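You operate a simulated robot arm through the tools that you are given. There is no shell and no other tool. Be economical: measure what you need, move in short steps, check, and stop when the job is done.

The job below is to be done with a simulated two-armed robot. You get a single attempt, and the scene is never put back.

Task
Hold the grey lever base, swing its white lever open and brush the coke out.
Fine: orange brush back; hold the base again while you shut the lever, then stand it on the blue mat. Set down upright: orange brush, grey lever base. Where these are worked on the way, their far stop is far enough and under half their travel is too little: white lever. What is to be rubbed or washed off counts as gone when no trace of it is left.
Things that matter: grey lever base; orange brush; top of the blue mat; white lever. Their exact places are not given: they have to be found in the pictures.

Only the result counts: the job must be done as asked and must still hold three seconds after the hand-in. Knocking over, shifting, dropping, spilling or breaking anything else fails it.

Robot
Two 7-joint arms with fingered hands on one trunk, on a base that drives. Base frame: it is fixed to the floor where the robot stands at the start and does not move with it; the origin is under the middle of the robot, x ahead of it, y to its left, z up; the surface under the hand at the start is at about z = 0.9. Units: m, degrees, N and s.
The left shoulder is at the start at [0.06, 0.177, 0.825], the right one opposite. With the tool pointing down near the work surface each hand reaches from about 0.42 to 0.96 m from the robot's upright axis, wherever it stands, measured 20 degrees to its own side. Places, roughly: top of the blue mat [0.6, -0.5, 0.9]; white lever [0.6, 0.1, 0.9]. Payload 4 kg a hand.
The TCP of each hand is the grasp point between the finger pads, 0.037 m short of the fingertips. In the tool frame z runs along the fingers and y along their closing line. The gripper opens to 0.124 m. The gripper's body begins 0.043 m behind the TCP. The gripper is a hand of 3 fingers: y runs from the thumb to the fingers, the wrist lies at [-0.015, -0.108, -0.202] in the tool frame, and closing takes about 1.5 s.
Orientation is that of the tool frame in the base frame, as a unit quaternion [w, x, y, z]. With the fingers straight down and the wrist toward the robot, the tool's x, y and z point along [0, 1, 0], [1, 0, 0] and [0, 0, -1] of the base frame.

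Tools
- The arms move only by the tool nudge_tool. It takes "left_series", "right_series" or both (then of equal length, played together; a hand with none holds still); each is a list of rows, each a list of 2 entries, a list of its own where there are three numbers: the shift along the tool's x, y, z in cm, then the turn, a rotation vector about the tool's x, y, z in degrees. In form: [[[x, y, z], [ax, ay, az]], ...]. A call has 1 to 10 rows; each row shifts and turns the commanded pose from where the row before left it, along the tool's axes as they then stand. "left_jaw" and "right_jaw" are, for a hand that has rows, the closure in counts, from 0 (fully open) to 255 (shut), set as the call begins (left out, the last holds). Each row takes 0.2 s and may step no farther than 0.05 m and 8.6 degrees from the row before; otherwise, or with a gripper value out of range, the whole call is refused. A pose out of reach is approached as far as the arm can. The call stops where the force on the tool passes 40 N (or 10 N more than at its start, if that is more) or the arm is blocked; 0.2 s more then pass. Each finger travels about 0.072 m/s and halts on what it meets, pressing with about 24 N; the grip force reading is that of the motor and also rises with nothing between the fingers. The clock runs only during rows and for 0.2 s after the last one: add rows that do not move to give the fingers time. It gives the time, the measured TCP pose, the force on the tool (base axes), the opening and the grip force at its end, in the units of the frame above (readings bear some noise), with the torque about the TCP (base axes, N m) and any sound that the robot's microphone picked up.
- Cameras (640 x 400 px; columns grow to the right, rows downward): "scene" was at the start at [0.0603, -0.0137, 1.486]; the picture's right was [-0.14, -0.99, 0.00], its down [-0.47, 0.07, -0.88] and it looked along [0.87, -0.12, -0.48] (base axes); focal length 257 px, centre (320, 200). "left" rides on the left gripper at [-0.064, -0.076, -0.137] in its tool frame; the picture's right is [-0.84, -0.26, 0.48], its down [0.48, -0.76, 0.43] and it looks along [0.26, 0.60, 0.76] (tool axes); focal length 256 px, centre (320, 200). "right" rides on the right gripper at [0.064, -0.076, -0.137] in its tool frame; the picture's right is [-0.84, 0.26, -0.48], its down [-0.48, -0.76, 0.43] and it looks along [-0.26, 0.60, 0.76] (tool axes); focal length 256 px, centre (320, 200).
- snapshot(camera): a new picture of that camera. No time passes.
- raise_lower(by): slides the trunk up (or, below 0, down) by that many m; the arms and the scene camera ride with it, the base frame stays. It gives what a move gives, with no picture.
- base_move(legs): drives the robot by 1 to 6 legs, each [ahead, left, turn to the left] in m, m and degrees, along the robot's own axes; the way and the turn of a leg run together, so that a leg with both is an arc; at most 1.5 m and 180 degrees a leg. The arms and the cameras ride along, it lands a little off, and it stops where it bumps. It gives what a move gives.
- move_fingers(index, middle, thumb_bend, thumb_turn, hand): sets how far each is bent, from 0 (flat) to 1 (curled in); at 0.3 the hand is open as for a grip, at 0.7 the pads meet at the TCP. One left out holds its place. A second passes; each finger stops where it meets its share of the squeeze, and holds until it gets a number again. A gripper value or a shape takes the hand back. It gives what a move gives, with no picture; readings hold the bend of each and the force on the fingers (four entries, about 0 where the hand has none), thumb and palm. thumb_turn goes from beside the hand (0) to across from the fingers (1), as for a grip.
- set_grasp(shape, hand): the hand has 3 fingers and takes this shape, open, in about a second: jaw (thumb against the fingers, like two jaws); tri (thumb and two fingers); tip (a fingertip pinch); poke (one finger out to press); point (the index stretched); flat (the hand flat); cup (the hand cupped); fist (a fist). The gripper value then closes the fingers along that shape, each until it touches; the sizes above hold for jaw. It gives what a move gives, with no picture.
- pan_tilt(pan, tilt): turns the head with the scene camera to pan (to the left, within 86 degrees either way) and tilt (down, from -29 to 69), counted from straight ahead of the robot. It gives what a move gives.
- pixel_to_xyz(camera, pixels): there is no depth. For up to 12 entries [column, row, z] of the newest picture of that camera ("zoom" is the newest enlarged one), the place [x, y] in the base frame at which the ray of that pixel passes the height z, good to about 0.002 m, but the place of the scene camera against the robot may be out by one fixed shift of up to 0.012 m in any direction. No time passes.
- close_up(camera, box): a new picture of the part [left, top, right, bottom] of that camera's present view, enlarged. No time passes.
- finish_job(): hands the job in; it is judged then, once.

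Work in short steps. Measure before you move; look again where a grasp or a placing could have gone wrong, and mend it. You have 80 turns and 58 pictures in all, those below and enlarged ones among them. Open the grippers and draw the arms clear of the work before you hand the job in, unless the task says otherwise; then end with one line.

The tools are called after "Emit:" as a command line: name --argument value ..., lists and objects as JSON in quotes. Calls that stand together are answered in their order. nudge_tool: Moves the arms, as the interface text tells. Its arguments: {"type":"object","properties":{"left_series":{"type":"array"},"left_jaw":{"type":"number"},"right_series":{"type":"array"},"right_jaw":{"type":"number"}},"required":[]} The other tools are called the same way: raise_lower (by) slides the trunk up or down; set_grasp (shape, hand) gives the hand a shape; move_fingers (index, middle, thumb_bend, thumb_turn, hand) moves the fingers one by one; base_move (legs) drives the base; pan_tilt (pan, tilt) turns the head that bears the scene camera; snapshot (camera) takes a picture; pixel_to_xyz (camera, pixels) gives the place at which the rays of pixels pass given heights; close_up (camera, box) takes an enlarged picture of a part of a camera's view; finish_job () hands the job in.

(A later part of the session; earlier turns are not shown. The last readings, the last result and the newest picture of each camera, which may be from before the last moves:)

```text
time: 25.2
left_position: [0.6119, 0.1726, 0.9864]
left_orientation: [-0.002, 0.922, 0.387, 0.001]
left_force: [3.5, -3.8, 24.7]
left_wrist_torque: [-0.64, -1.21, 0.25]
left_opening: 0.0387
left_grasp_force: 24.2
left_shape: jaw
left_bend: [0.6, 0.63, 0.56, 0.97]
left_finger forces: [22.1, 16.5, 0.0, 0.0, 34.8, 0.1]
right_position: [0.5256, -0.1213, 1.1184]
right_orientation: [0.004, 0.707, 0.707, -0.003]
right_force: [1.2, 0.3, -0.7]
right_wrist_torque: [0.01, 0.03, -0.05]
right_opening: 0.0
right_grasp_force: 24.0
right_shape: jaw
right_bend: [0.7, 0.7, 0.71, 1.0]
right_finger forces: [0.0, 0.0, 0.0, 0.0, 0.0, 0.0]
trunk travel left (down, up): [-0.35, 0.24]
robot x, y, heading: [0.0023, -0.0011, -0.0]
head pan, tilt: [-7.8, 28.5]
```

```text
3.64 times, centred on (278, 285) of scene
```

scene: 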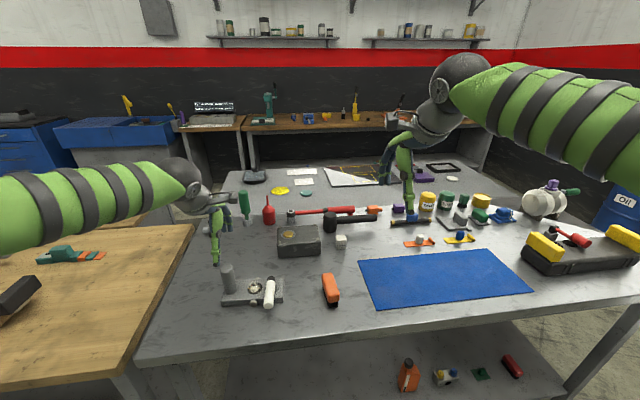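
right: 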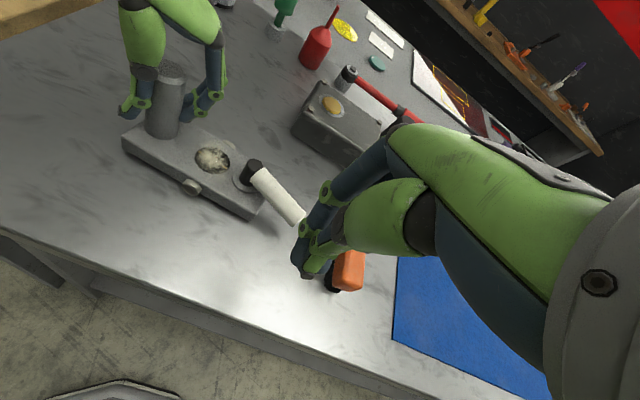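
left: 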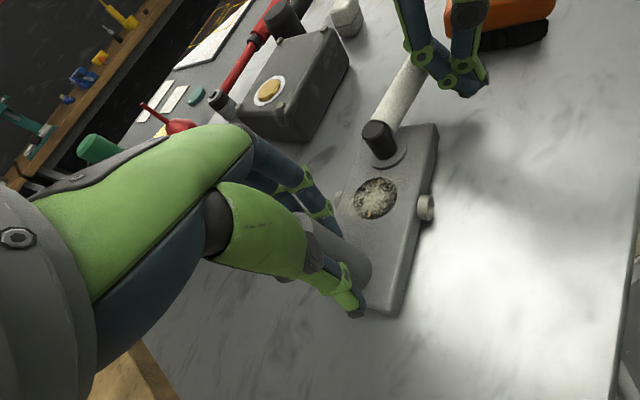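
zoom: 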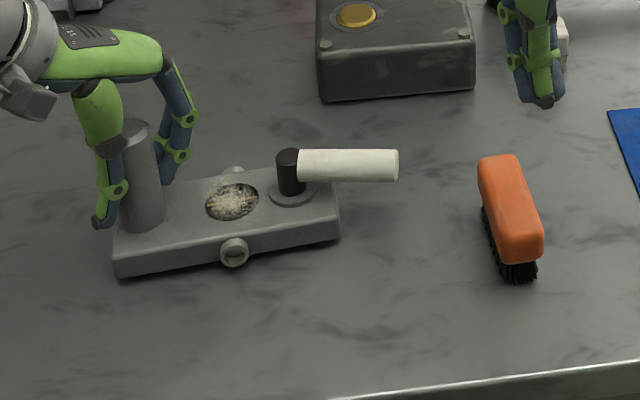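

The lever is about 90° open and the window's orange mark has turned with it. I'm releasing the post and lifting the left hand away, while the right hand opens and turns for the brush.

Emit:
nudge_tool --left_series '[[[0, 0, 0], [0, 0, 0]], [[0, 0, 0], [0, 0, 0]], [[0, 0, 0], [0, 0, 0]], [[0, 0, 0], [0, 0, 0]], [[0, 0, 0], [0, 0, 0]], [[0, 0, -1], [0, 0, 0]], [[0, 0, -4], [0, 0, 0]], [[0, 0, -4], [0, 0, 0]], [[0, -1, -4], [0, 0, 0]], [[0, -3, -1], [0, 0, 0]]]' --left_jaw 0 --right_series '[[[0, 0, 0], [0, 0, -8.5]], [[0, 0, 0], [0, 0, -8.5]], [[0, 0, 0], [0, 0, -8.5]], [[0, 0, 0], [0, 0, -8.5]], [[0, 0, 0], [0, 0, -8.5]], [[0, 0, 0], [0, 0, -8.5]], [[0, 0, 0], [0, 0, -8.5]], [[0, 0, 0], [0, 0, -8.5]], [[0, 0, 0], [0, 0, -8.5]], [[0, 0, 0], [0, 0, -8.5]]]' --right_jaw 0

Emit:
nudge_tool --left_series '[[[0, -3, 0], [0, 0, 0]], [[0, -4, 0], [0, 0, 0]], [[0, -4, 0], [0, 0, 0]]]' --right_series '[[[0, 0, 0], [0, 0, -5]], [[-2, 0, 0], [0, 0, 0]], [[-1.4, 0, 0], [0, 0, 0]]]'

Emit:
snapshot --camera "right"

Emit:
snapshot --camera "left"

```text
time: 27.4
left_position: [0.5827, 0.1999, 1.1252]
left_orientation: [-0.001, 0.922, 0.386, 0.001]
left_force: [-0.1, 0.5, -0.5]
left_wrist_torque: [0.0, -0.03, -0.03]
left_opening: 0.124
left_grasp_force: 0.1
left_shape: jaw
left_bend: [0.3, 0.3, 0.3, 0.98]
left_finger forces: [0.0, 0.0, 0.0, 0.0, 0.0, 0.0]
right_position: [0.5239, -0.1222, 1.1173]
right_orientation: [0.001, 0.045, 0.999, -0.005]
right_force: [0.0, -0.2, -0.4]
right_wrist_torque: [-0.01, 0.0, 0.0]
right_opening: 0.1238
right_grasp_force: 0.1
right_shape: jaw
right_bend: [0.3, 0.3, 0.3, 0.98]
right_finger forces: [0.1, 0.0, 0.0, 0.1, 0.1, 0.0]
trunk travel left (down, up): [-0.35, 0.24]
robot x, y, heading: [-0.0024, -0.0012, -0.1]
head pan, tilt: [-7.8, 28.5]
```

```text
time: 28.2
left_position: [0.5065, 0.2765, 1.1241]
left_orientation: [-0.001, 0.923, 0.386, 0.0]
left_force: [0.5, 0.2, 0.9]
left_wrist_torque: [0.01, -0.01, -0.01]
left_opening: 0.124
left_grasp_force: 0.0
left_shape: jaw
left_bend: [0.3, 0.3, 0.3, 0.98]
left_finger forces: [0.0, 0.0, 0.0, 0.0, 0.0, 0.0]
right_position: [0.5592, -0.1222, 1.1173]
right_orientation: [0.0, 0.002, 1.0, -0.005]
right_force: [0.9, -0.1, 0.9]
right_wrist_torque: [0.02, 0.0, -0.01]
right_opening: 0.1239
right_grasp_force: 0.0
right_shape: jaw
right_bend: [0.3, 0.3, 0.3, 0.98]
right_finger forces: [0.0, 0.1, 0.0, 0.0, 0.0, 0.1]
trunk travel left (down, up): [-0.35, 0.24]
robot x, y, heading: [0.0027, 0.0005, -0.0]
head pan, tilt: [-7.8, 28.5]
```

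```text
28 pictures are left
```

right: 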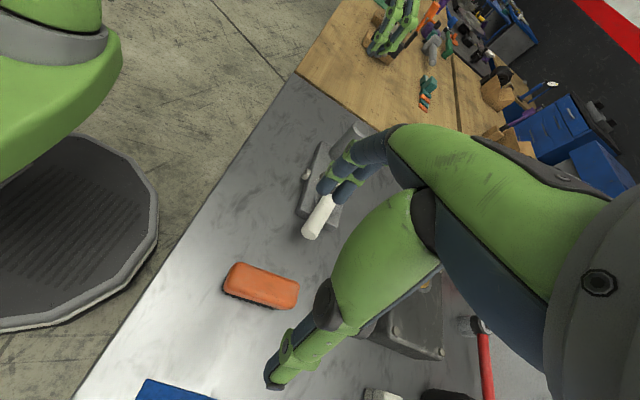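

```text
27 pictures are left
```

left: 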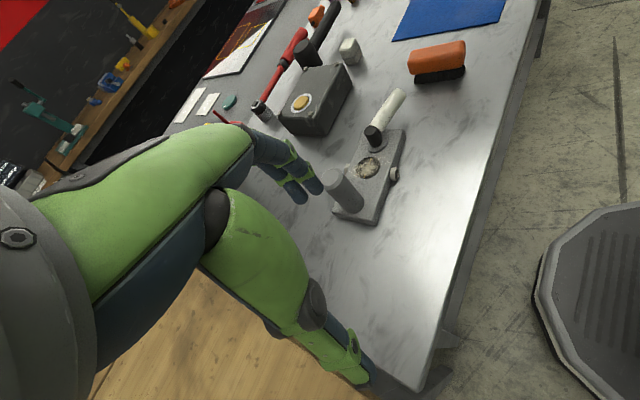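

I'll measure the brush precisely: right view corners near (237,264), (299,283), (226,290), (292,308).

Emit:
close_up --camera "right" --box '[206, 245, 318, 315]'

```text
5.71 times, centred on (262, 280) of right
```

zoom: 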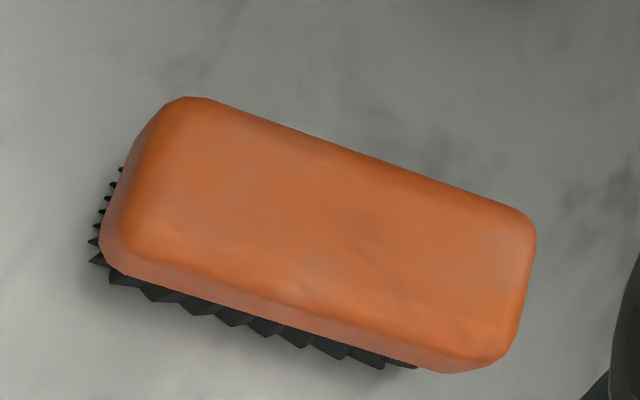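

Emit:
pixel_to_xyz --camera "zoom" --pixels '[[185, 100, 0.94], [530, 212, 0.94], [120, 235, 0.94], [500, 340, 0.94], [330, 225, 0.945], [330, 225, 0.935], [120, 280, 0.9], [410, 368, 0.9]]'

Emit:
pixel_to_xyz --camera "left" --pixels '[[412, 48, 0.94], [464, 41, 0.94], [416, 84, 0.9], [463, 78, 0.9], [414, 71, 0.925], [464, 66, 0.925], [407, 56, 0.94]]'

```text
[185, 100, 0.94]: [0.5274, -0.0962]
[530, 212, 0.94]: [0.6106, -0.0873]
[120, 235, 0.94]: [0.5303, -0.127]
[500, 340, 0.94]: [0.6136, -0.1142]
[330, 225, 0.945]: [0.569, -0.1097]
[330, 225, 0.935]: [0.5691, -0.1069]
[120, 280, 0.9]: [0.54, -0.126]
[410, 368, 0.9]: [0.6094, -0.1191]
```

```text
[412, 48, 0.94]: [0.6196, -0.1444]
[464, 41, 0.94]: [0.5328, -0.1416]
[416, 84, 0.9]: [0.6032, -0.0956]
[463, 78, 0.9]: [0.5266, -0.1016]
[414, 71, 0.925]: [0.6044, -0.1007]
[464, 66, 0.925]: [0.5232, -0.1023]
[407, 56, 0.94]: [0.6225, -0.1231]
```

The brush is centred at (0.570, -0.108) with a yaw of about 6°. I'm aligning over it with a narrower jaw so the fingers stay clear of the lever tip, then lowering partway.

Emit:
pixel_to_xyz --camera "left" --pixels '[[398, 95, 0.95], [373, 133, 0.96], [368, 168, 0.92], [331, 178, 1.0]]'

Emit:
nudge_tool --right_series '[[[0, 0, 0], [0, 0, -6]], [[-1.2, 1.3, 3], [0, 0, 0]], [[0, 0, 4], [0, 0, 0]], [[0, 0, 4], [0, 0, 0]]]' --right_jaw 100

Emit:
snapshot --camera "right"

```text
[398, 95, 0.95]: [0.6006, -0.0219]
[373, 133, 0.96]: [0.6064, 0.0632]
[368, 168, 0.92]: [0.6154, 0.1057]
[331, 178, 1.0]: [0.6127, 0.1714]
```

```text
time: 29.2
left_position: [0.5067, 0.2774, 1.1242]
left_orientation: [0.0, 0.922, 0.387, 0.0]
left_force: [0.9, 0.6, -0.6]
left_wrist_torque: [-0.01, 0.03, -0.02]
left_opening: 0.1236
left_grasp_force: 0.0
left_shape: jaw
left_bend: [0.3, 0.3, 0.3, 0.98]
left_finger forces: [0.0, 0.1, 0.1, 0.1, 0.0, 0.1]
right_position: [0.5705, -0.1077, 1.0073]
right_orientation: [0.0, -0.051, 0.999, -0.005]
right_force: [-0.4, 0.0, -1.2]
right_wrist_torque: [0.0, 0.0, -0.01]
right_opening: 0.0757
right_grasp_force: 0.0
right_shape: jaw
right_bend: [0.38, 0.41, 0.53, 0.99]
right_finger forces: [0.0, 0.1, 0.0, 0.0, 0.0, 0.1]
trunk travel left (down, up): [-0.35, 0.24]
robot x, y, heading: [0.0026, 0.005, -0.2]
head pan, tilt: [-7.8, 28.5]
```

```text
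25 pictures are left
```

right: 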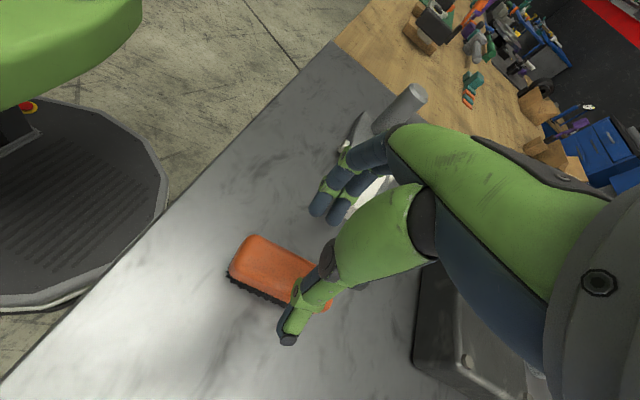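

Aligned, the brush lies under the gap. I'm lowering to z≈0.947 and closing.

Emit:
nudge_tool --right_series '[[[0, 0, 3], [0, 0, 0]], [[0, 0, 3], [0, 0, 0]]]'

Emit:
nudge_tool --right_series '[[[0, 0, 0], [0, 0, 0]], [[0, 0, 0], [0, 0, 0]], [[0, 0, 0], [0, 0, 0]], [[0, 0, 0], [0, 0, 0]], [[0, 0, 0], [0, 0, 0]], [[0, 0, 0], [0, 0, 0]]]' --right_jaw 255

Emit:
snapshot --camera "right"

```text
time: 29.8
left_position: [0.5075, 0.2771, 1.1231]
left_orientation: [-0.001, 0.922, 0.386, 0.001]
left_force: [0.2, -0.3, 0.0]
left_wrist_torque: [0.01, 0.03, -0.02]
left_opening: 0.124
left_grasp_force: 0.0
left_shape: jaw
left_bend: [0.3, 0.3, 0.3, 0.98]
left_finger forces: [0.0, 0.1, 0.0, 0.0, 0.0, 0.0]
right_position: [0.5699, -0.1087, 0.948]
right_orientation: [0.0, -0.05, 0.999, -0.005]
right_force: [-0.3, 0.1, 0.0]
right_wrist_torque: [0.0, 0.01, -0.02]
right_opening: 0.0757
right_grasp_force: 0.1
right_shape: jaw
right_bend: [0.38, 0.41, 0.53, 0.99]
right_finger forces: [0.1, 0.1, 0.0, 0.0, 0.2, 0.0]
trunk travel left (down, up): [-0.35, 0.24]
robot x, y, heading: [0.001, -0.0013, -0.1]
head pan, tilt: [-7.8, 28.5]
```

```text
time: 31.2
left_position: [0.5063, 0.2769, 1.1248]
left_orientation: [-0.001, 0.922, 0.387, 0.001]
left_force: [-0.6, 0.6, -0.7]
left_wrist_torque: [-0.02, 0.0, 0.03]
left_opening: 0.1236
left_grasp_force: 0.0
left_shape: jaw
left_bend: [0.3, 0.3, 0.3, 0.98]
left_finger forces: [0.0, 0.1, 0.0, 0.0, 0.0, 0.1]
right_position: [0.5693, -0.1088, 0.9489]
right_orientation: [0.001, -0.05, 0.999, -0.005]
right_force: [1.6, 1.2, 9.1]
right_wrist_torque: [0.3, -0.01, -0.05]
right_opening: 0.0349
right_grasp_force: 23.8
right_shape: jaw
right_bend: [0.5, 0.53, 0.62, 1.0]
right_finger forces: [19.8, 11.8, 0.0, 0.1, 32.3, 0.0]
trunk travel left (down, up): [-0.35, 0.24]
robot x, y, heading: [0.0033, -0.0006, 0.0]
head pan, tilt: [-7.8, 28.5]
```

```text
24 pictures are left
```

right: 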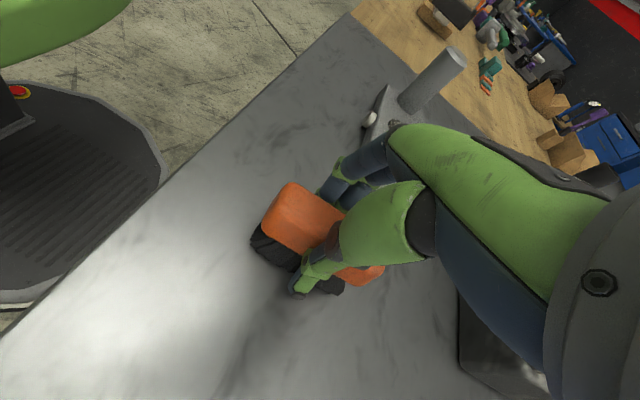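

The brush is gripped (grasp pose (0.569, -0.109, 0.949), yaw 6°, bottom at TCP-0.049). I'm lifting it, aligning yaw to the base and carrying it above the window at (0.613, 0.106).

Emit:
nudge_tool --right_series '[[[0, 0, -3.5], [0, 0, 0]], [[0, 0, -4], [0, 0, 5]], [[0, 0, -4], [0, 0, 5]], [[-0.3, 3.6, 0], [0, 0, 0]], [[-0.3, 3.6, 0], [0, 0, 0]], [[-0.3, 3.6, 0], [0, 0, 0]], [[-0.3, 3.6, 0], [0, 0, 0]], [[-0.3, 3.6, 0], [0, 0, 0]], [[-0.1, 3.6, 0], [0, 0, 0]]]' --left_series '[[[0, -1.5, 0], [0, 0, 0]], [[0, -1.5, 0], [0, 0, 0]], [[0, -1.5, 0], [0, 0, 0]], [[0, -1.5, 0], [0, 0, 0]], [[0, 0, 0], [0, 0, 0]], [[0, 0, 0], [0, 0, 0]], [[0, 0, 0], [0, 0, 0]], [[0, 0, 0], [0, 0, 0]], [[0, 0, 0], [0, 0, 0]]]'

Emit:
snapshot --camera "left"

Emit:
close_up --camera "scene" --box '[190, 220, 350, 320]'

```text
time: 33.2
left_position: [0.464, 0.3188, 1.1263]
left_orientation: [-0.001, 0.922, 0.386, 0.0]
left_force: [-0.2, 0.0, 0.3]
left_wrist_torque: [0.02, -0.03, 0.05]
left_opening: 0.1241
left_grasp_force: 0.1
left_shape: jaw
left_bend: [0.3, 0.3, 0.3, 0.98]
left_finger forces: [0.0, 0.1, 0.0, 0.0, 0.1, 0.0]
right_position: [0.5991, 0.1061, 1.0607]
right_orientation: [0.001, 0.037, 0.999, -0.005]
right_force: [-0.7, -0.4, -0.8]
right_wrist_torque: [-0.03, 0.0, 0.0]
right_opening: 0.0333
right_grasp_force: 24.0
right_shape: jaw
right_bend: [0.5, 0.54, 0.63, 1.0]
right_finger forces: [19.4, 11.5, 0.0, 0.0, 30.7, 0.0]
trunk travel left (down, up): [-0.35, 0.24]
robot x, y, heading: [0.0042, -0.0029, -0.2]
head pan, tilt: [-7.8, 28.5]
```

```text
23 pictures are left
```

left: 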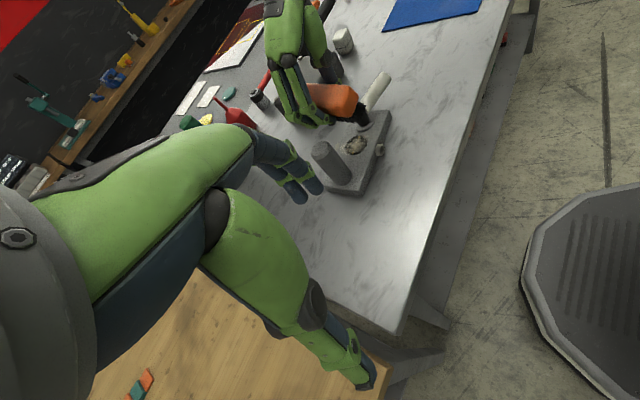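

```text
4.00 times, centred on (270, 270) of scene
```

zoom: 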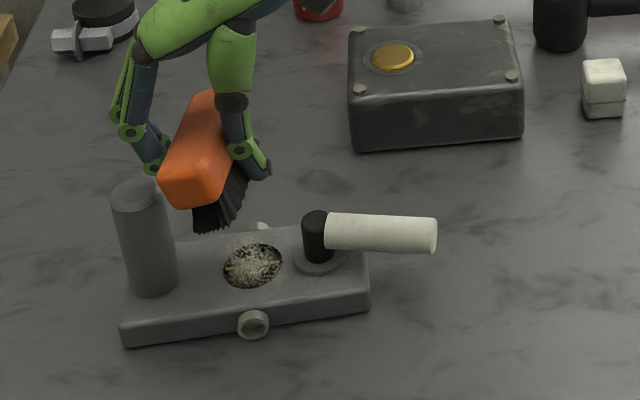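

The brush looks upright and sits over the window. I'm lowering to just above contact, then easing down.

Emit:
nudge_tool --right_series '[[[0, 0, 3.5], [0, 0, 0]], [[0, 0, 3], [0, 0, 0]], [[0, 0, 1], [0, 0, 0]], [[0, 0, 0.5], [0, 0, 0]], [[0, 0, 0.5], [0, 0, 0]], [[0, 0, 0.3], [0, 0, 0]]]'

Emit:
close_up --camera "scene" --box '[190, 220, 350, 320]'

```text
time: 34.6
left_position: [0.4635, 0.3179, 1.1268]
left_orientation: [-0.001, 0.922, 0.386, 0.0]
left_force: [-0.1, 0.5, 0.1]
left_wrist_torque: [-0.01, 0.03, -0.01]
left_opening: 0.1238
left_grasp_force: 0.1
left_shape: jaw
left_bend: [0.3, 0.3, 0.3, 0.98]
left_finger forces: [0.0, 0.0, 0.0, 0.0, 0.0, 0.0]
right_position: [0.6008, 0.1049, 0.9745]
right_orientation: [0.002, 0.038, 0.999, -0.005]
right_force: [0.3, -3.2, 10.1]
right_wrist_torque: [0.11, 0.04, -0.03]
right_opening: 0.0332
right_grasp_force: 24.2
right_shape: jaw
right_bend: [0.5, 0.54, 0.63, 1.0]
right_finger forces: [18.8, 12.6, 0.0, 0.0, 34.5, 0.1]
trunk travel left (down, up): [-0.35, 0.24]
robot x, y, heading: [0.0015, 0.0006, 0.1]
head pan, tilt: [-7.8, 28.5]
```

```text
4.00 times, centred on (270, 270) of scene
```

zoom: 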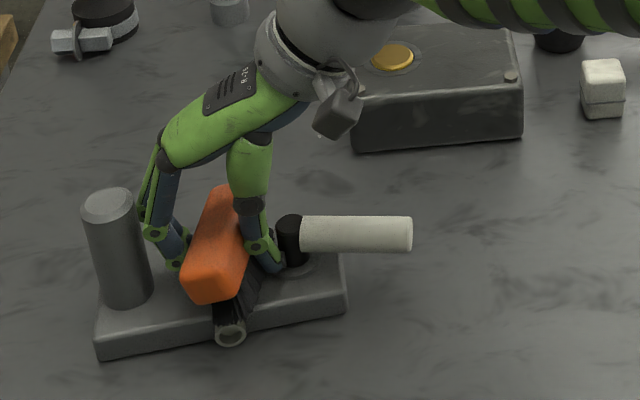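

Bristles are in contact at 10 N, and the brush lines up with the front stub at zoom (230,335), so it's over the window. I'm scrubbing along x.

Emit:
nudge_tool --right_series '[[[-2.5, 0, 0], [0, 0, 0]], [[2.5, 0, 0], [0, 0, 0]], [[2.5, 0.2, 0], [0, 0, 0]], [[-2.5, 0.2, 0], [0, 0, 0]], [[-2.5, 0, 0], [0, 0, 0]], [[2.5, 0, 0], [0, 0, 0]], [[2.5, 0, 0], [0, 0, 0]], [[-2.5, -0.4, 0], [0, 0, 0]]]'

Emit:
nudge_tool --right_series '[[[0, 0, -3], [0, 0, 0]], [[0, 0, -4], [0, 0, 0]], [[0, -3, -2], [0, 0, 0]], [[0, -4, 0], [0, 0, 0]], [[0, -4, 0], [0, 0, 0]], [[0, -3, 0], [0, 0, 0]]]'

Emit:
close_up --camera "scene" --box '[190, 240, 350, 340]'

```text
time: 36.4
left_position: [0.4631, 0.3187, 1.1264]
left_orientation: [-0.002, 0.922, 0.387, 0.0]
left_force: [-0.3, 0.6, -0.9]
left_wrist_torque: [-0.03, -0.01, 0.01]
left_opening: 0.1238
left_grasp_force: 0.2
left_shape: jaw
left_bend: [0.3, 0.3, 0.3, 0.98]
left_finger forces: [0.0, 0.1, 0.1, 0.0, 0.1, 0.0]
right_position: [0.6001, 0.1077, 0.9732]
right_orientation: [0.001, 0.036, 0.999, -0.005]
right_force: [-3.2, 5.2, 10.4]
right_wrist_torque: [0.46, 0.04, 0.06]
right_opening: 0.0333
right_grasp_force: 24.4
right_shape: jaw
right_bend: [0.5, 0.54, 0.63, 1.0]
right_finger forces: [19.9, 13.0, 0.0, 0.1, 31.6, 0.0]
trunk travel left (down, up): [-0.35, 0.24]
robot x, y, heading: [-0.0011, -0.0016, 0.1]
head pan, tilt: [-7.8, 28.5]
```

```text
time: 37.8
left_position: [0.4627, 0.3189, 1.127]
left_orientation: [-0.001, 0.922, 0.387, 0.0]
left_force: [0.7, -0.1, -0.5]
left_wrist_torque: [0.04, -0.02, 0.02]
left_opening: 0.1236
left_grasp_force: 0.0
left_shape: jaw
left_bend: [0.3, 0.3, 0.3, 0.98]
left_finger forces: [0.0, 0.0, 0.0, 0.0, 0.0, 0.0]
right_position: [0.5917, -0.035, 1.0649]
right_orientation: [0.001, 0.037, 0.999, -0.004]
right_force: [-0.6, 1.1, -1.1]
right_wrist_torque: [0.01, -0.02, -0.02]
right_opening: 0.0332
right_grasp_force: 24.0
right_shape: jaw
right_bend: [0.5, 0.54, 0.63, 1.0]
right_finger forces: [19.3, 11.3, 0.1, 0.0, 30.5, 0.1]
trunk travel left (down, up): [-0.35, 0.24]
robot x, y, heading: [-0.0015, -0.0033, 0.1]
head pan, tilt: [-7.8, 28.5]
```

```text
4.00 times, centred on (270, 290) of scene
```

zoom: 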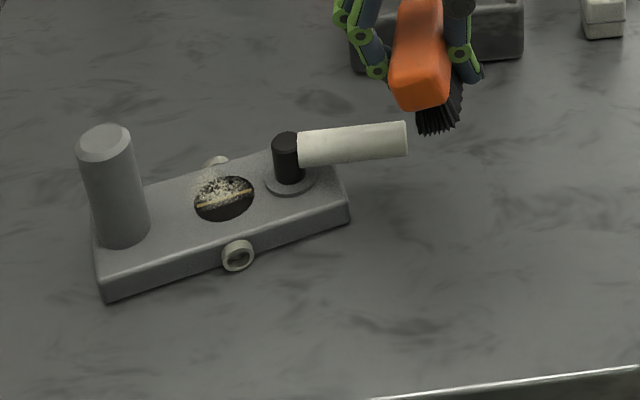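

About half the coke is gone, mostly the near side, and the base has shifted. I'll relocate the window, post and knob in this close-up.

Emit:
pixel_to_xyz --camera "zoom" --pixels '[[224, 198, 0.92], [220, 180, 0.92], [195, 188, 0.92], [284, 138, 0.965], [104, 135, 1.0], [402, 135, 0.955], [348, 210, 0.92], [100, 280, 0.92], [253, 185, 0.92]]'

Emit:
snapshot --camera "left"

```text
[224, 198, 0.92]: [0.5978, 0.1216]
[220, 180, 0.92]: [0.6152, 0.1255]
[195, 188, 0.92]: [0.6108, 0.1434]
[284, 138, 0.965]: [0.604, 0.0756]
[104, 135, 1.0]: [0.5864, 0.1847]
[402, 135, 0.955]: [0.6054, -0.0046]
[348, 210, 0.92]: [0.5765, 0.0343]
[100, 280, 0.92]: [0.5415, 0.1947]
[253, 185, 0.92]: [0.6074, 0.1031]
```

```text
19 pictures are left
```

left: 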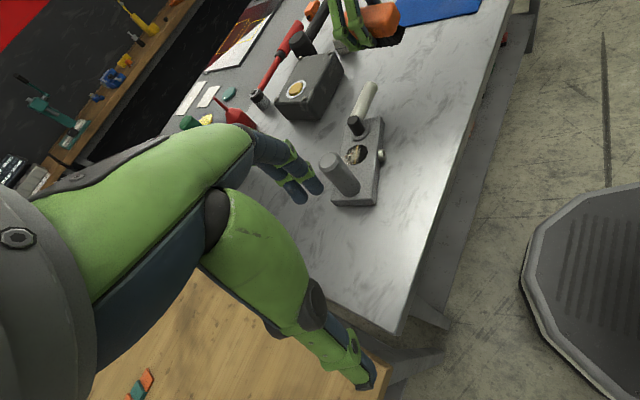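

With the 8 mm camera correction: window ≈(0.606, 0.122), knob ≈(0.612, 0.076), post ≈(0.594, 0.185), base yaw about 9°. I'm realigning the brush to that and lowering again, centred in the gap.

Emit:
nudge_tool --right_series '[[[0, 0, 0], [0, 0, -6.7]], [[0, 0, 0], [0, 0, -6.7]], [[-0.95, 3.9, 0], [0, 0, 0]], [[-0.95, 3.9, 0], [0, 0, 0]], [[-0.95, 3.9, 0], [0, 0, 0]], [[-0.95, 3.9, 0], [0, 0, 0]]]'

Emit:
nudge_tool --right_series '[[[0, 0, 3.5], [0, 0, 0]], [[0, 0, 3.5], [0, 0, 0]], [[0, 0, 1], [0, 0, 0]], [[0, 0, 0.5], [0, 0, 0]], [[0, 0, 0.6], [0, 0, 0]]]'

Emit:
close_up --camera "scene" --box '[190, 240, 350, 340]'

```text
time: 39.2
left_position: [0.4639, 0.3198, 1.1268]
left_orientation: [-0.001, 0.922, 0.387, 0.0]
left_force: [0.1, 0.7, 0.2]
left_wrist_torque: [-0.04, -0.01, 0.0]
left_opening: 0.1238
left_grasp_force: 0.0
left_shape: jaw
left_bend: [0.3, 0.3, 0.3, 0.98]
left_finger forces: [0.0, 0.1, 0.0, 0.0, 0.0, 0.1]
right_position: [0.6029, 0.1274, 1.0655]
right_orientation: [0.0, -0.079, 0.997, -0.005]
right_force: [0.0, -0.5, -0.9]
right_wrist_torque: [0.01, -0.01, 0.02]
right_opening: 0.0331
right_grasp_force: 24.0
right_shape: jaw
right_bend: [0.5, 0.54, 0.63, 1.0]
right_finger forces: [19.0, 11.3, 0.0, 0.1, 30.1, 0.0]
trunk travel left (down, up): [-0.35, 0.24]
robot x, y, heading: [0.0002, -0.0038, -0.0]
head pan, tilt: [-7.8, 28.5]
```

```text
time: 40.4
left_position: [0.4626, 0.3185, 1.1269]
left_orientation: [-0.001, 0.922, 0.386, 0.001]
left_force: [0.7, 0.4, 0.0]
left_wrist_torque: [-0.04, -0.04, 0.03]
left_opening: 0.1238
left_grasp_force: 0.1
left_shape: jaw
left_bend: [0.3, 0.3, 0.3, 0.98]
left_finger forces: [0.2, 0.0, 0.0, 0.0, 0.0, 0.0]
right_position: [0.6046, 0.125, 0.9755]
right_orientation: [0.002, -0.08, 0.997, -0.003]
right_force: [2.3, -3.1, 15.9]
right_wrist_torque: [0.14, 0.04, -0.03]
right_opening: 0.0331
right_grasp_force: 24.0
right_shape: jaw
right_bend: [0.51, 0.54, 0.63, 1.0]
right_finger forces: [18.7, 12.2, 0.0, 0.1, 36.6, 0.0]
trunk travel left (down, up): [-0.35, 0.24]
robot x, y, heading: [0.0006, 0.0006, 0.0]
head pan, tilt: [-7.8, 28.5]
```

```text
4.00 times, centred on (270, 290) of scene
```

zoom: 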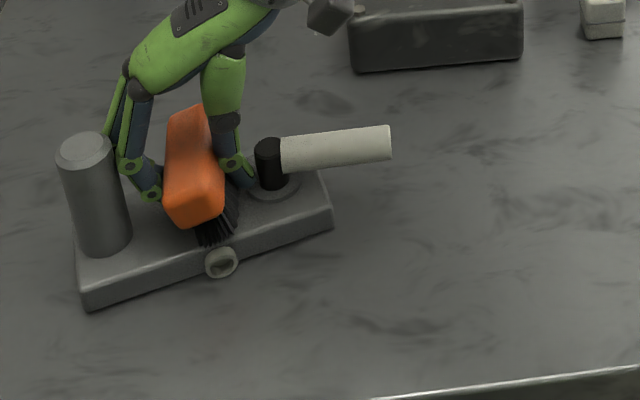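

In place at 16 N. I'm scrubbing with strokes that favour the far side, with small side shifts.

Emit:
nudge_tool --right_series '[[[-2, 0, 0], [0, 0, 0]], [[-2, 0.3, 0], [0, 0, 0]], [[2.5, 0, 0], [0, 0, 0]], [[2.5, 0.3, 0], [0, 0, 0]], [[-2.5, 0, 0], [0, 0, 0]], [[-2.5, 0, 0], [0, 0, 0]], [[2.5, 0.2, 0], [0, 0, 0]], [[2.5, 0, 0], [0, 0, 0]], [[-2, -0.4, 0], [0, 0, 0]], [[1, -0.4, 0], [0, 0, 0]]]'

Emit:
nudge_tool --right_series '[[[0, 0, -3], [0, 0, 0]], [[0, 0, -4], [0, 0, 0]], [[0, -3, -2], [0, 0, 0]], [[0, -4, 0], [0, 0, 0]], [[0, -4, 0], [0, 0, 0]], [[0, -3, 0], [0, 0, 0]]]'

Emit:
close_up --camera "scene" --box '[190, 240, 350, 340]'

```text
time: 42.6
left_position: [0.4623, 0.3192, 1.1263]
left_orientation: [-0.001, 0.922, 0.386, 0.001]
left_force: [-0.5, -0.2, -0.4]
left_wrist_torque: [0.0, -0.01, 0.0]
left_opening: 0.1234
left_grasp_force: 0.0
left_shape: jaw
left_bend: [0.3, 0.3, 0.3, 0.98]
left_finger forces: [0.1, 0.0, 0.0, 0.0, 0.1, 0.0]
right_position: [0.603, 0.124, 0.9726]
right_orientation: [0.001, -0.08, 0.997, -0.005]
right_force: [2.4, 1.1, 16.0]
right_wrist_torque: [0.34, -0.02, -0.09]
right_opening: 0.0334
right_grasp_force: 23.3
right_shape: jaw
right_bend: [0.5, 0.54, 0.63, 1.0]
right_finger forces: [19.7, 11.1, 0.0, 0.0, 36.6, 0.0]
trunk travel left (down, up): [-0.35, 0.24]
robot x, y, heading: [0.0007, -0.0024, 0.2]
head pan, tilt: [-7.8, 28.5]
```

```text
time: 44.0
left_position: [0.4621, 0.3189, 1.1256]
left_orientation: [-0.001, 0.922, 0.387, 0.0]
left_force: [0.7, 0.1, 0.0]
left_wrist_torque: [0.01, -0.05, 0.0]
left_opening: 0.1235
left_grasp_force: 0.0
left_shape: jaw
left_bend: [0.3, 0.3, 0.3, 0.98]
left_finger forces: [0.1, 0.1, 0.1, 0.0, 0.0, 0.0]
right_position: [0.6245, -0.0145, 1.064]
right_orientation: [0.0, -0.08, 0.997, -0.006]
right_force: [0.9, -0.2, -1.7]
right_wrist_torque: [-0.03, 0.02, -0.02]
right_opening: 0.033
right_grasp_force: 23.5
right_shape: jaw
right_bend: [0.5, 0.54, 0.63, 1.0]
right_finger forces: [19.6, 11.6, 0.0, 0.0, 30.8, 0.1]
trunk travel left (down, up): [-0.35, 0.24]
robot x, y, heading: [0.001, -0.0022, -0.3]
head pan, tilt: [-7.8, 28.5]
```

```text
4.00 times, centred on (270, 290) of scene
```

zoom: 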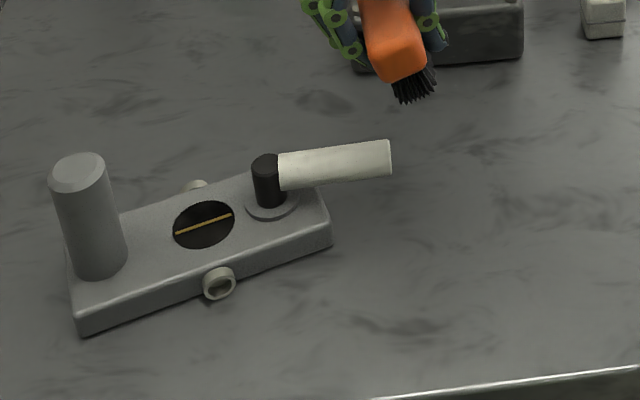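

The window looks clean. I'll take a tighter look at it.

Emit:
close_up --camera "scene" --box '[217, 281, 265, 311]'

```text
13.33 times, centred on (241, 296) of scene
```

zoom: 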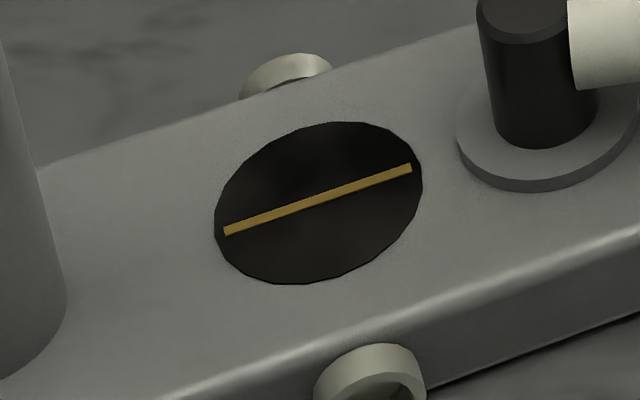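

No trace is left. I'm carrying the brush back to its original pose, turning to yaw 6° and lowering.

Emit:
nudge_tool --right_series '[[[0, 0, 0], [0, 0, 3.3]], [[2.15, -2.94, 0], [0, 0, 0]], [[2.15, -2.94, 0], [0, 0, 0]], [[2.14, -2.95, 0], [0, 0, 0]], [[0, 0, 3.5], [0, 0, 0]], [[0, 0, 3.5], [0, 0, 0]], [[0, 0, 2.5], [0, 0, 0]], [[0, 0, 1], [0, 0, 0]], [[0, 0, 0.4], [0, 0, 0]]]'

Emit:
close_up --camera "scene" --box '[240, 230, 400, 330]'

```text
time: 46.0
left_position: [0.4622, 0.3186, 1.1258]
left_orientation: [-0.001, 0.922, 0.387, 0.0]
left_force: [0.2, 0.7, 0.3]
left_wrist_torque: [-0.03, 0.01, 0.0]
left_opening: 0.1237
left_grasp_force: 0.0
left_shape: jaw
left_bend: [0.3, 0.3, 0.3, 0.98]
left_finger forces: [0.0, 0.0, 0.0, 0.1, 0.0, 0.0]
right_position: [0.5714, -0.1075, 0.9549]
right_orientation: [0.001, -0.052, 0.999, -0.005]
right_force: [-1.0, 0.2, -1.2]
right_wrist_torque: [0.0, -0.03, -0.03]
right_opening: 0.033
right_grasp_force: 24.2
right_shape: jaw
right_bend: [0.5, 0.54, 0.63, 1.0]
right_finger forces: [19.3, 11.4, 0.0, 0.1, 30.6, 0.0]
trunk travel left (down, up): [-0.35, 0.24]
robot x, y, heading: [-0.0012, -0.0001, 0.0]
head pan, tilt: [-7.8, 28.5]
```

```text
4.00 times, centred on (320, 280) of scene
```

zoom: 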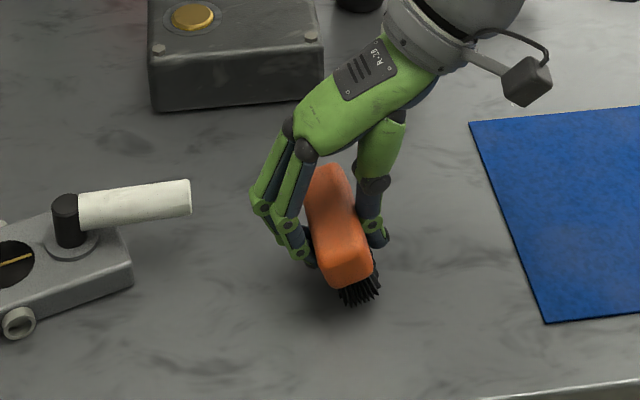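

The bristles now show on the right side of the handle, so the brush has rolled in the grip. I'll check from the right camera.

Emit:
close_up --camera "right" --box '[220, 150, 412, 310]'

```text
2.50 times, centred on (316, 230) of right
```

zoom: 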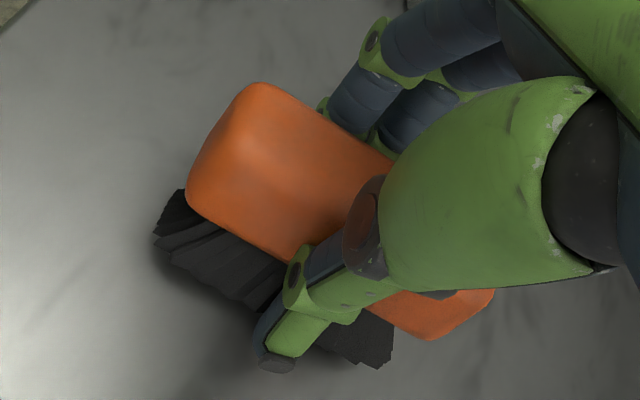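

I'll quantify the roll from this view using bristle-tip and handle points at their likely heights.

Emit:
pixel_to_xyz --camera "zoom" --pixels '[[155, 237, 0.905], [155, 237, 0.91], [268, 308, 0.91], [188, 192, 0.93], [188, 192, 0.925], [290, 262, 0.93], [258, 83, 0.945], [200, 165, 0.945], [392, 365, 0.905], [430, 338, 0.93]]'

```text
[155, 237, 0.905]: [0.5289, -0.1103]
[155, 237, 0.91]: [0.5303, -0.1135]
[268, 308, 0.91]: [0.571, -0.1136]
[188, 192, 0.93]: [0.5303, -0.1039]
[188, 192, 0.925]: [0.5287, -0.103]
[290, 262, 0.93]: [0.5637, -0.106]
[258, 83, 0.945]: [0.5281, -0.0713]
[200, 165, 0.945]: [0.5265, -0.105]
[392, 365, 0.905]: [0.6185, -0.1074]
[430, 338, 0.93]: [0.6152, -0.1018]
```

The roll is about 18° (bristles toward -y) and the brush sits a bit toward +y of the TCP. I'm lifting slightly, shifting -y and counter-rolling the hand.

Emit:
nudge_tool --right_series '[[[0, -1.2, -0.8], [0, 0, 0]], [[0, -1.2, -0.6], [0, 0, 0]], [[0, 0, 0], [-8.5, 0, 0]], [[0, 0, 0], [-8.5, 0, 0]]]'

Emit:
close_up --camera "scene" --box '[260, 240, 400, 328]'

```text
time: 47.0
left_position: [0.464, 0.3183, 1.1255]
left_orientation: [-0.002, 0.922, 0.387, 0.0]
left_force: [0.5, 0.4, -0.3]
left_wrist_torque: [0.0, 0.01, -0.05]
left_opening: 0.1238
left_grasp_force: 0.1
left_shape: jaw
left_bend: [0.3, 0.3, 0.3, 0.98]
left_finger forces: [0.1, 0.0, 0.0, 0.0, 0.1, 0.0]
right_position: [0.5743, -0.1305, 0.9704]
right_orientation: [-0.007, -0.051, 0.988, 0.144]
right_force: [0.5, -0.5, -1.1]
right_wrist_torque: [-0.02, -0.03, -0.01]
right_opening: 0.033
right_grasp_force: 24.2
right_shape: jaw
right_bend: [0.51, 0.54, 0.63, 1.0]
right_finger forces: [19.2, 11.4, 0.1, 0.0, 30.5, 0.0]
trunk travel left (down, up): [-0.35, 0.24]
robot x, y, heading: [-0.0027, -0.0019, 0.1]
head pan, tilt: [-7.8, 28.5]
```

```text
4.55 times, centred on (330, 284) of scene
```

zoom: 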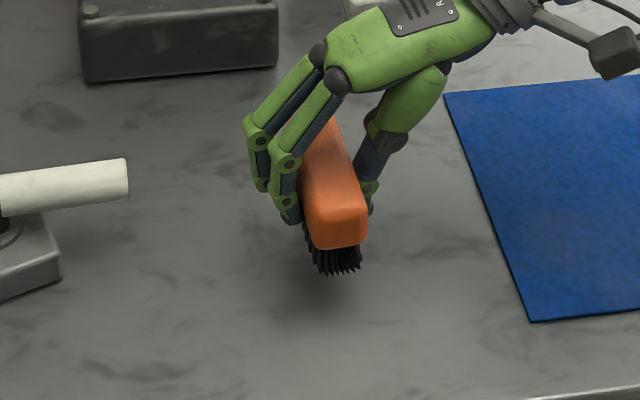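

It looks upright now. I'll compare the bristle end with the original (scene (0.525, -0.112) at z 0.9).

Emit:
pixel_to_xyz --camera "zoom" --pixels '[[335, 274, 0.912], [335, 274, 0.918], [316, 272, 0.915], [358, 268, 0.915]]'

Emit:
nudge_tool --right_series '[[[0, -0.2, 0.67], [0, 0, 0]], [[0, -0.12, 0.38], [0, 0, 0]], [[0, 0, 0], [0, 0, 0]]]'

```text
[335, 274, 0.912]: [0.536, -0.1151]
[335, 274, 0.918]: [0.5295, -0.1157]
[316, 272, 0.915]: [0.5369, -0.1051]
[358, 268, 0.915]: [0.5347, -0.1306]
```

```text
time: 47.8
left_position: [0.4635, 0.3191, 1.1263]
left_orientation: [-0.001, 0.922, 0.386, 0.0]
left_force: [1.7, -0.1, -0.4]
left_wrist_torque: [-0.01, 0.01, 0.04]
left_opening: 0.1238
left_grasp_force: 0.1
left_shape: jaw
left_bend: [0.3, 0.3, 0.3, 0.98]
left_finger forces: [0.0, 0.0, 0.0, 0.0, 0.1, 0.0]
right_position: [0.5732, -0.1328, 0.9577]
right_orientation: [-0.007, -0.051, 0.988, 0.143]
right_force: [0.5, -0.4, -1.1]
right_wrist_torque: [0.01, 0.0, -0.04]
right_opening: 0.0329
right_grasp_force: 24.9
right_shape: jaw
right_bend: [0.51, 0.54, 0.63, 1.0]
right_finger forces: [19.1, 11.3, 0.0, 0.0, 30.6, 0.0]
trunk travel left (down, up): [-0.35, 0.24]
robot x, y, heading: [-0.0007, -0.0004, -0.1]
head pan, tilt: [-7.8, 28.5]
```

Within about 5 mm of the original. I'm nudging for that and lowering in 3 mm steps until it touches.

Emit:
nudge_tool --right_series '[[[0.4, 0.3, 0.3], [0, 0, 0]], [[0, -0.09, 0.3], [0, 0, 0]], [[0, -0.06, 0.2], [0, 0, 0]]]'

```text
time: 48.6
left_position: [0.4631, 0.319, 1.1251]
left_orientation: [-0.001, 0.922, 0.387, 0.001]
left_force: [0.4, -0.1, -0.9]
left_wrist_torque: [-0.01, 0.01, -0.01]
left_opening: 0.1237
left_grasp_force: 0.0
left_shape: jaw
left_bend: [0.3, 0.3, 0.3, 0.98]
left_finger forces: [0.0, 0.0, 0.1, 0.1, 0.1, 0.0]
right_position: [0.5691, -0.1287, 0.9515]
right_orientation: [-0.007, -0.051, 0.988, 0.142]
right_force: [-0.1, 0.1, -1.2]
right_wrist_torque: [-0.01, -0.01, 0.01]
right_opening: 0.0334
right_grasp_force: 24.3
right_shape: jaw
right_bend: [0.51, 0.54, 0.63, 1.0]
right_finger forces: [19.2, 11.4, 0.1, 0.1, 30.7, 0.0]
trunk travel left (down, up): [-0.35, 0.24]
robot x, y, heading: [0.0014, -0.0003, 0.1]
head pan, tilt: [-7.8, 28.5]
```

No contact yet, so I'm going on in small steps.

Emit:
nudge_tool --right_series '[[[0, -0.09, 0.3], [0, 0, 0]], [[0, -0.06, 0.2], [0, 0, 0]], [[0, -0.06, 0.2], [0, 0, 0]]]'

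Emit:
close_up --camera "scene" --box '[280, 250, 392, 320]'

```text
time: 49.4
left_position: [0.4632, 0.3193, 1.1263]
left_orientation: [-0.001, 0.922, 0.387, 0.0]
left_force: [-0.6, -0.1, -0.1]
left_wrist_torque: [-0.01, -0.01, 0.01]
left_opening: 0.1237
left_grasp_force: 0.0
left_shape: jaw
left_bend: [0.3, 0.3, 0.3, 0.98]
left_finger forces: [0.0, 0.0, 0.0, 0.0, 0.0, 0.0]
right_position: [0.5695, -0.1278, 0.9441]
right_orientation: [-0.006, -0.051, 0.989, 0.142]
right_force: [-0.6, -1.3, 6.1]
right_wrist_torque: [-0.16, 0.03, 0.0]
right_opening: 0.0329
right_grasp_force: 24.3
right_shape: jaw
right_bend: [0.5, 0.54, 0.63, 1.0]
right_finger forces: [19.7, 11.6, 0.0, 0.1, 38.1, 0.1]
trunk travel left (down, up): [-0.35, 0.24]
robot x, y, heading: [0.0015, 0.0014, -0.1]
head pan, tilt: [-7.8, 28.5]
```

```text
5.71 times, centred on (336, 285) of scene
```

zoom: 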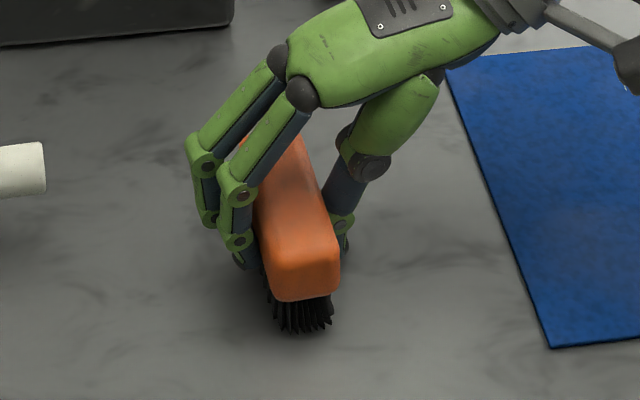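

Contact at 6 N and the brush is upright at about the original spot. I'm opening and retreating along the tool axis, then levelling the hand.

Emit:
nudge_tool --right_series '[[[0, 0, 0], [0, 0, 0]], [[0, 0, 0], [0, 0, 0]], [[0, 0, 0], [0, 0, 0]], [[0, 0, 0], [0, 0, 0]], [[0, 0, -3], [0, 0, 0]], [[0, 0, -4], [0, 0, 0]], [[0, 0, -4], [8.5, 0, 0]], [[0, 0, -3], [8.5, 0, 0]]]' --right_jaw 85

Emit:
close_up --camera "scene" --box '[200, 240, 360, 340]'

```text
time: 51.2
left_position: [0.4633, 0.3185, 1.126]
left_orientation: [-0.001, 0.922, 0.387, 0.0]
left_force: [0.3, -0.4, -0.4]
left_wrist_torque: [0.0, 0.0, 0.02]
left_opening: 0.1238
left_grasp_force: 0.0
left_shape: jaw
left_bend: [0.3, 0.3, 0.3, 0.98]
left_finger forces: [0.1, 0.0, 0.1, 0.0, 0.1, 0.0]
right_position: [0.572, -0.1636, 1.0785]
right_orientation: [0.001, -0.051, 0.999, -0.006]
right_force: [0.2, -0.7, 0.6]
right_wrist_torque: [0.0, 0.01, -0.03]
right_opening: 0.0827
right_grasp_force: 0.1
right_shape: jaw
right_bend: [0.36, 0.39, 0.51, 0.99]
right_finger forces: [0.0, 0.0, 0.0, 0.0, 0.0, 0.0]
trunk travel left (down, up): [-0.35, 0.24]
robot x, y, heading: [-0.0008, 0.0021, -0.1]
head pan, tilt: [-7.8, 28.5]
```

```text
4.00 times, centred on (280, 290) of scene
```

zoom: 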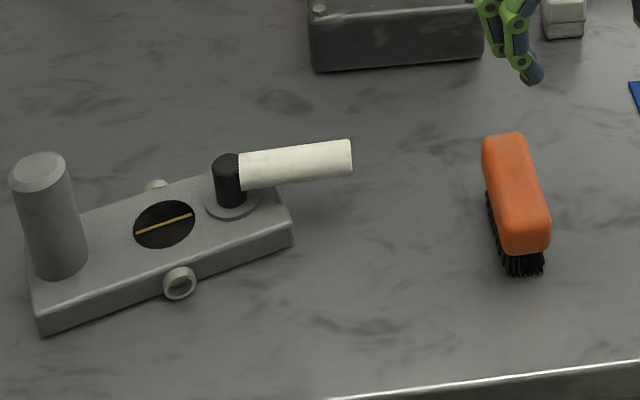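

The brush stands upright within a few mm of where it started. Now I'll locate the base again for the left hand.

Emit:
pixel_to_xyz --camera "zoom" --pixels '[[40, 170, 1.0], [61, 262, 0.92], [228, 162, 0.965], [346, 158, 0.955], [164, 224, 0.92], [292, 235, 0.92], [42, 318, 0.92]]'

Emit:
snapshot --camera "left"

```text
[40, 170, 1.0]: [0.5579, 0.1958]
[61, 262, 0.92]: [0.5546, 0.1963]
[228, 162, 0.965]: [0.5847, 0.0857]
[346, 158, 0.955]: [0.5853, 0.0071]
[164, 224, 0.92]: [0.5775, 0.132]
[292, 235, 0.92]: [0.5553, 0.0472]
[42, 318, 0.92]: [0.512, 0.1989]
```

```text
10 pictures are left
```

left: 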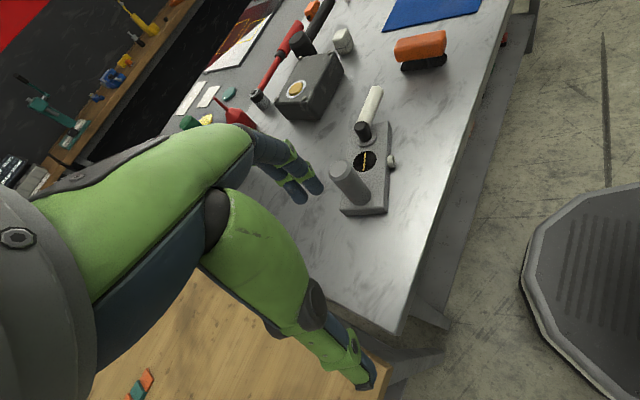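

Emit:
pixel_to_xyz --camera "left" --pixels '[[341, 166, 1.0], [341, 166, 0.99], [363, 128, 0.965], [376, 91, 0.955], [364, 161, 0.92]]'

```text
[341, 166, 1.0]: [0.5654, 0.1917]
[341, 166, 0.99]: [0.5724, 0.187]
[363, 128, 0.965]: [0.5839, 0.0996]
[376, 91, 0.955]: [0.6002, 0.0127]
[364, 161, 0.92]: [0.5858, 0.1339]
```

Post is at about (0.566, 0.195). I'm bringing the left hand over it, down to z 0.988, and closing.

Emit:
nudge_tool --left_series '[[[-0.38, 4, 0.4], [0, 0, 0]], [[-0.38, 4, 0.4], [0, 0, 0]], [[-0.38, 4, 0.4], [0, 0, 0]], [[-0.38, 4, 0.4], [0, 0, 0]], [[0, 0, 4], [0, 0, 0]], [[0, 0, 4], [0, 0, 0]], [[0, 0, 4.2], [0, 0, 0]]]'

Emit:
snapshot --camera "left"

```text
time: 52.8
left_position: [0.5668, 0.1985, 0.9862]
left_orientation: [-0.001, 0.922, 0.387, 0.001]
left_force: [0.3, 1.2, -0.6]
left_wrist_torque: [0.0, 0.0, -0.02]
left_opening: 0.1238
left_grasp_force: 0.0
left_shape: jaw
left_bend: [0.3, 0.3, 0.3, 0.98]
left_finger forces: [0.0, 0.0, 0.0, 0.0, 0.1, 0.0]
right_position: [0.5734, -0.1631, 1.0781]
right_orientation: [0.0, -0.051, 0.999, -0.005]
right_force: [-0.4, 0.2, -0.2]
right_wrist_torque: [-0.01, 0.03, 0.01]
right_opening: 0.0825
right_grasp_force: 0.0
right_shape: jaw
right_bend: [0.36, 0.39, 0.51, 0.99]
right_finger forces: [0.0, 0.0, 0.0, 0.0, 0.0, 0.1]
trunk travel left (down, up): [-0.35, 0.24]
robot x, y, heading: [-0.0043, -0.0001, -0.0]
head pan, tilt: [-7.8, 28.5]
```

```text
9 pictures are left
```

left: 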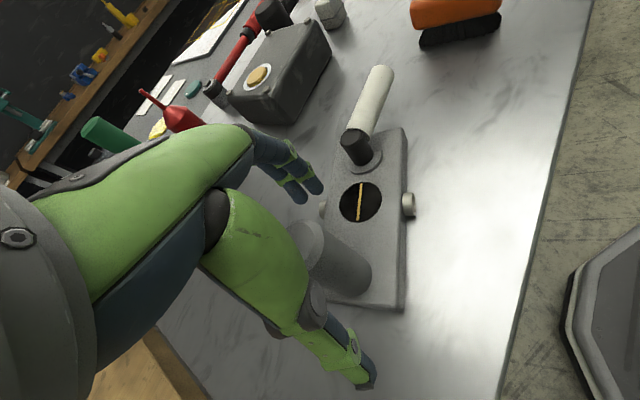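

The post sits just as in the previous good grip. I'm closing, and meanwhile turning the right hand back to wrist-toward-robot and shutting it.

Emit:
pixel_to_xyz --camera "left" --pixels '[[353, 138, 0.965], [381, 72, 0.955], [367, 105, 0.955], [404, 130, 0.92]]'

Emit:
nudge_tool --left_series '[[[0, 0, 0], [0, 0, 0]], [[0, 0, 0], [0, 0, 0]], [[0, 0, 0], [0, 0, 0]], [[0, 0, 0], [0, 0, 0]], [[0, 0, 0], [0, 0, 0]], [[0, 0, 0], [0, 0, 0]], [[0, 0, 0], [0, 0, 0]], [[0, 0, 0], [0, 0, 0]], [[0, 0, 0], [0, 0, 0]], [[0, 0, 0], [0, 0, 0]]]' --left_jaw 255 --right_series '[[[0, 0, -3], [0, 0, 8.5]], [[0, 0, 0], [0, 0, 8.5]], [[0, 0, 0], [0, 0, 8.5]], [[0, 0, 0], [0, 0, 8.5]], [[0, 0, 0], [0, 0, 8.5]], [[0, 0, 0], [0, 0, 8.5]], [[0, 0, 0], [0, 0, 8.5]], [[0, 0, 0], [0, 0, 8.5]], [[0, 0, 0], [0, 0, 8.5]], [[0, 0, 0], [0, 0, 8.5]]]' --right_jaw 255

```text
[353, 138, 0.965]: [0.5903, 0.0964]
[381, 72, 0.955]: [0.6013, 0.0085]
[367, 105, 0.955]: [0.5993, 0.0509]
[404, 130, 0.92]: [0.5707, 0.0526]
```

```text
time: 55.0
left_position: [0.5647, 0.1982, 0.9882]
left_orientation: [-0.002, 0.922, 0.387, 0.001]
left_force: [-2.7, 1.7, 11.3]
left_wrist_torque: [-0.85, -0.69, -0.08]
left_opening: 0.0561
left_grasp_force: 24.7
left_shape: jaw
left_bend: [0.58, 0.62, 0.52, 1.0]
left_finger forces: [16.2, 7.0, 0.1, 0.0, 27.8, 0.0]
right_position: [0.5728, -0.1635, 1.109]
right_orientation: [0.004, 0.636, 0.771, -0.003]
right_force: [0.7, -0.1, 0.1]
right_wrist_torque: [0.0, -0.01, 0.01]
right_opening: 0.0
right_grasp_force: 24.0
right_shape: jaw
right_bend: [0.7, 0.7, 0.71, 1.0]
right_finger forces: [0.1, 0.0, 0.0, 0.0, 0.0, 0.1]
trunk travel left (down, up): [-0.35, 0.24]
robot x, y, heading: [-0.0004, 0.0006, 0.2]
head pan, tilt: [-7.8, 28.5]
```

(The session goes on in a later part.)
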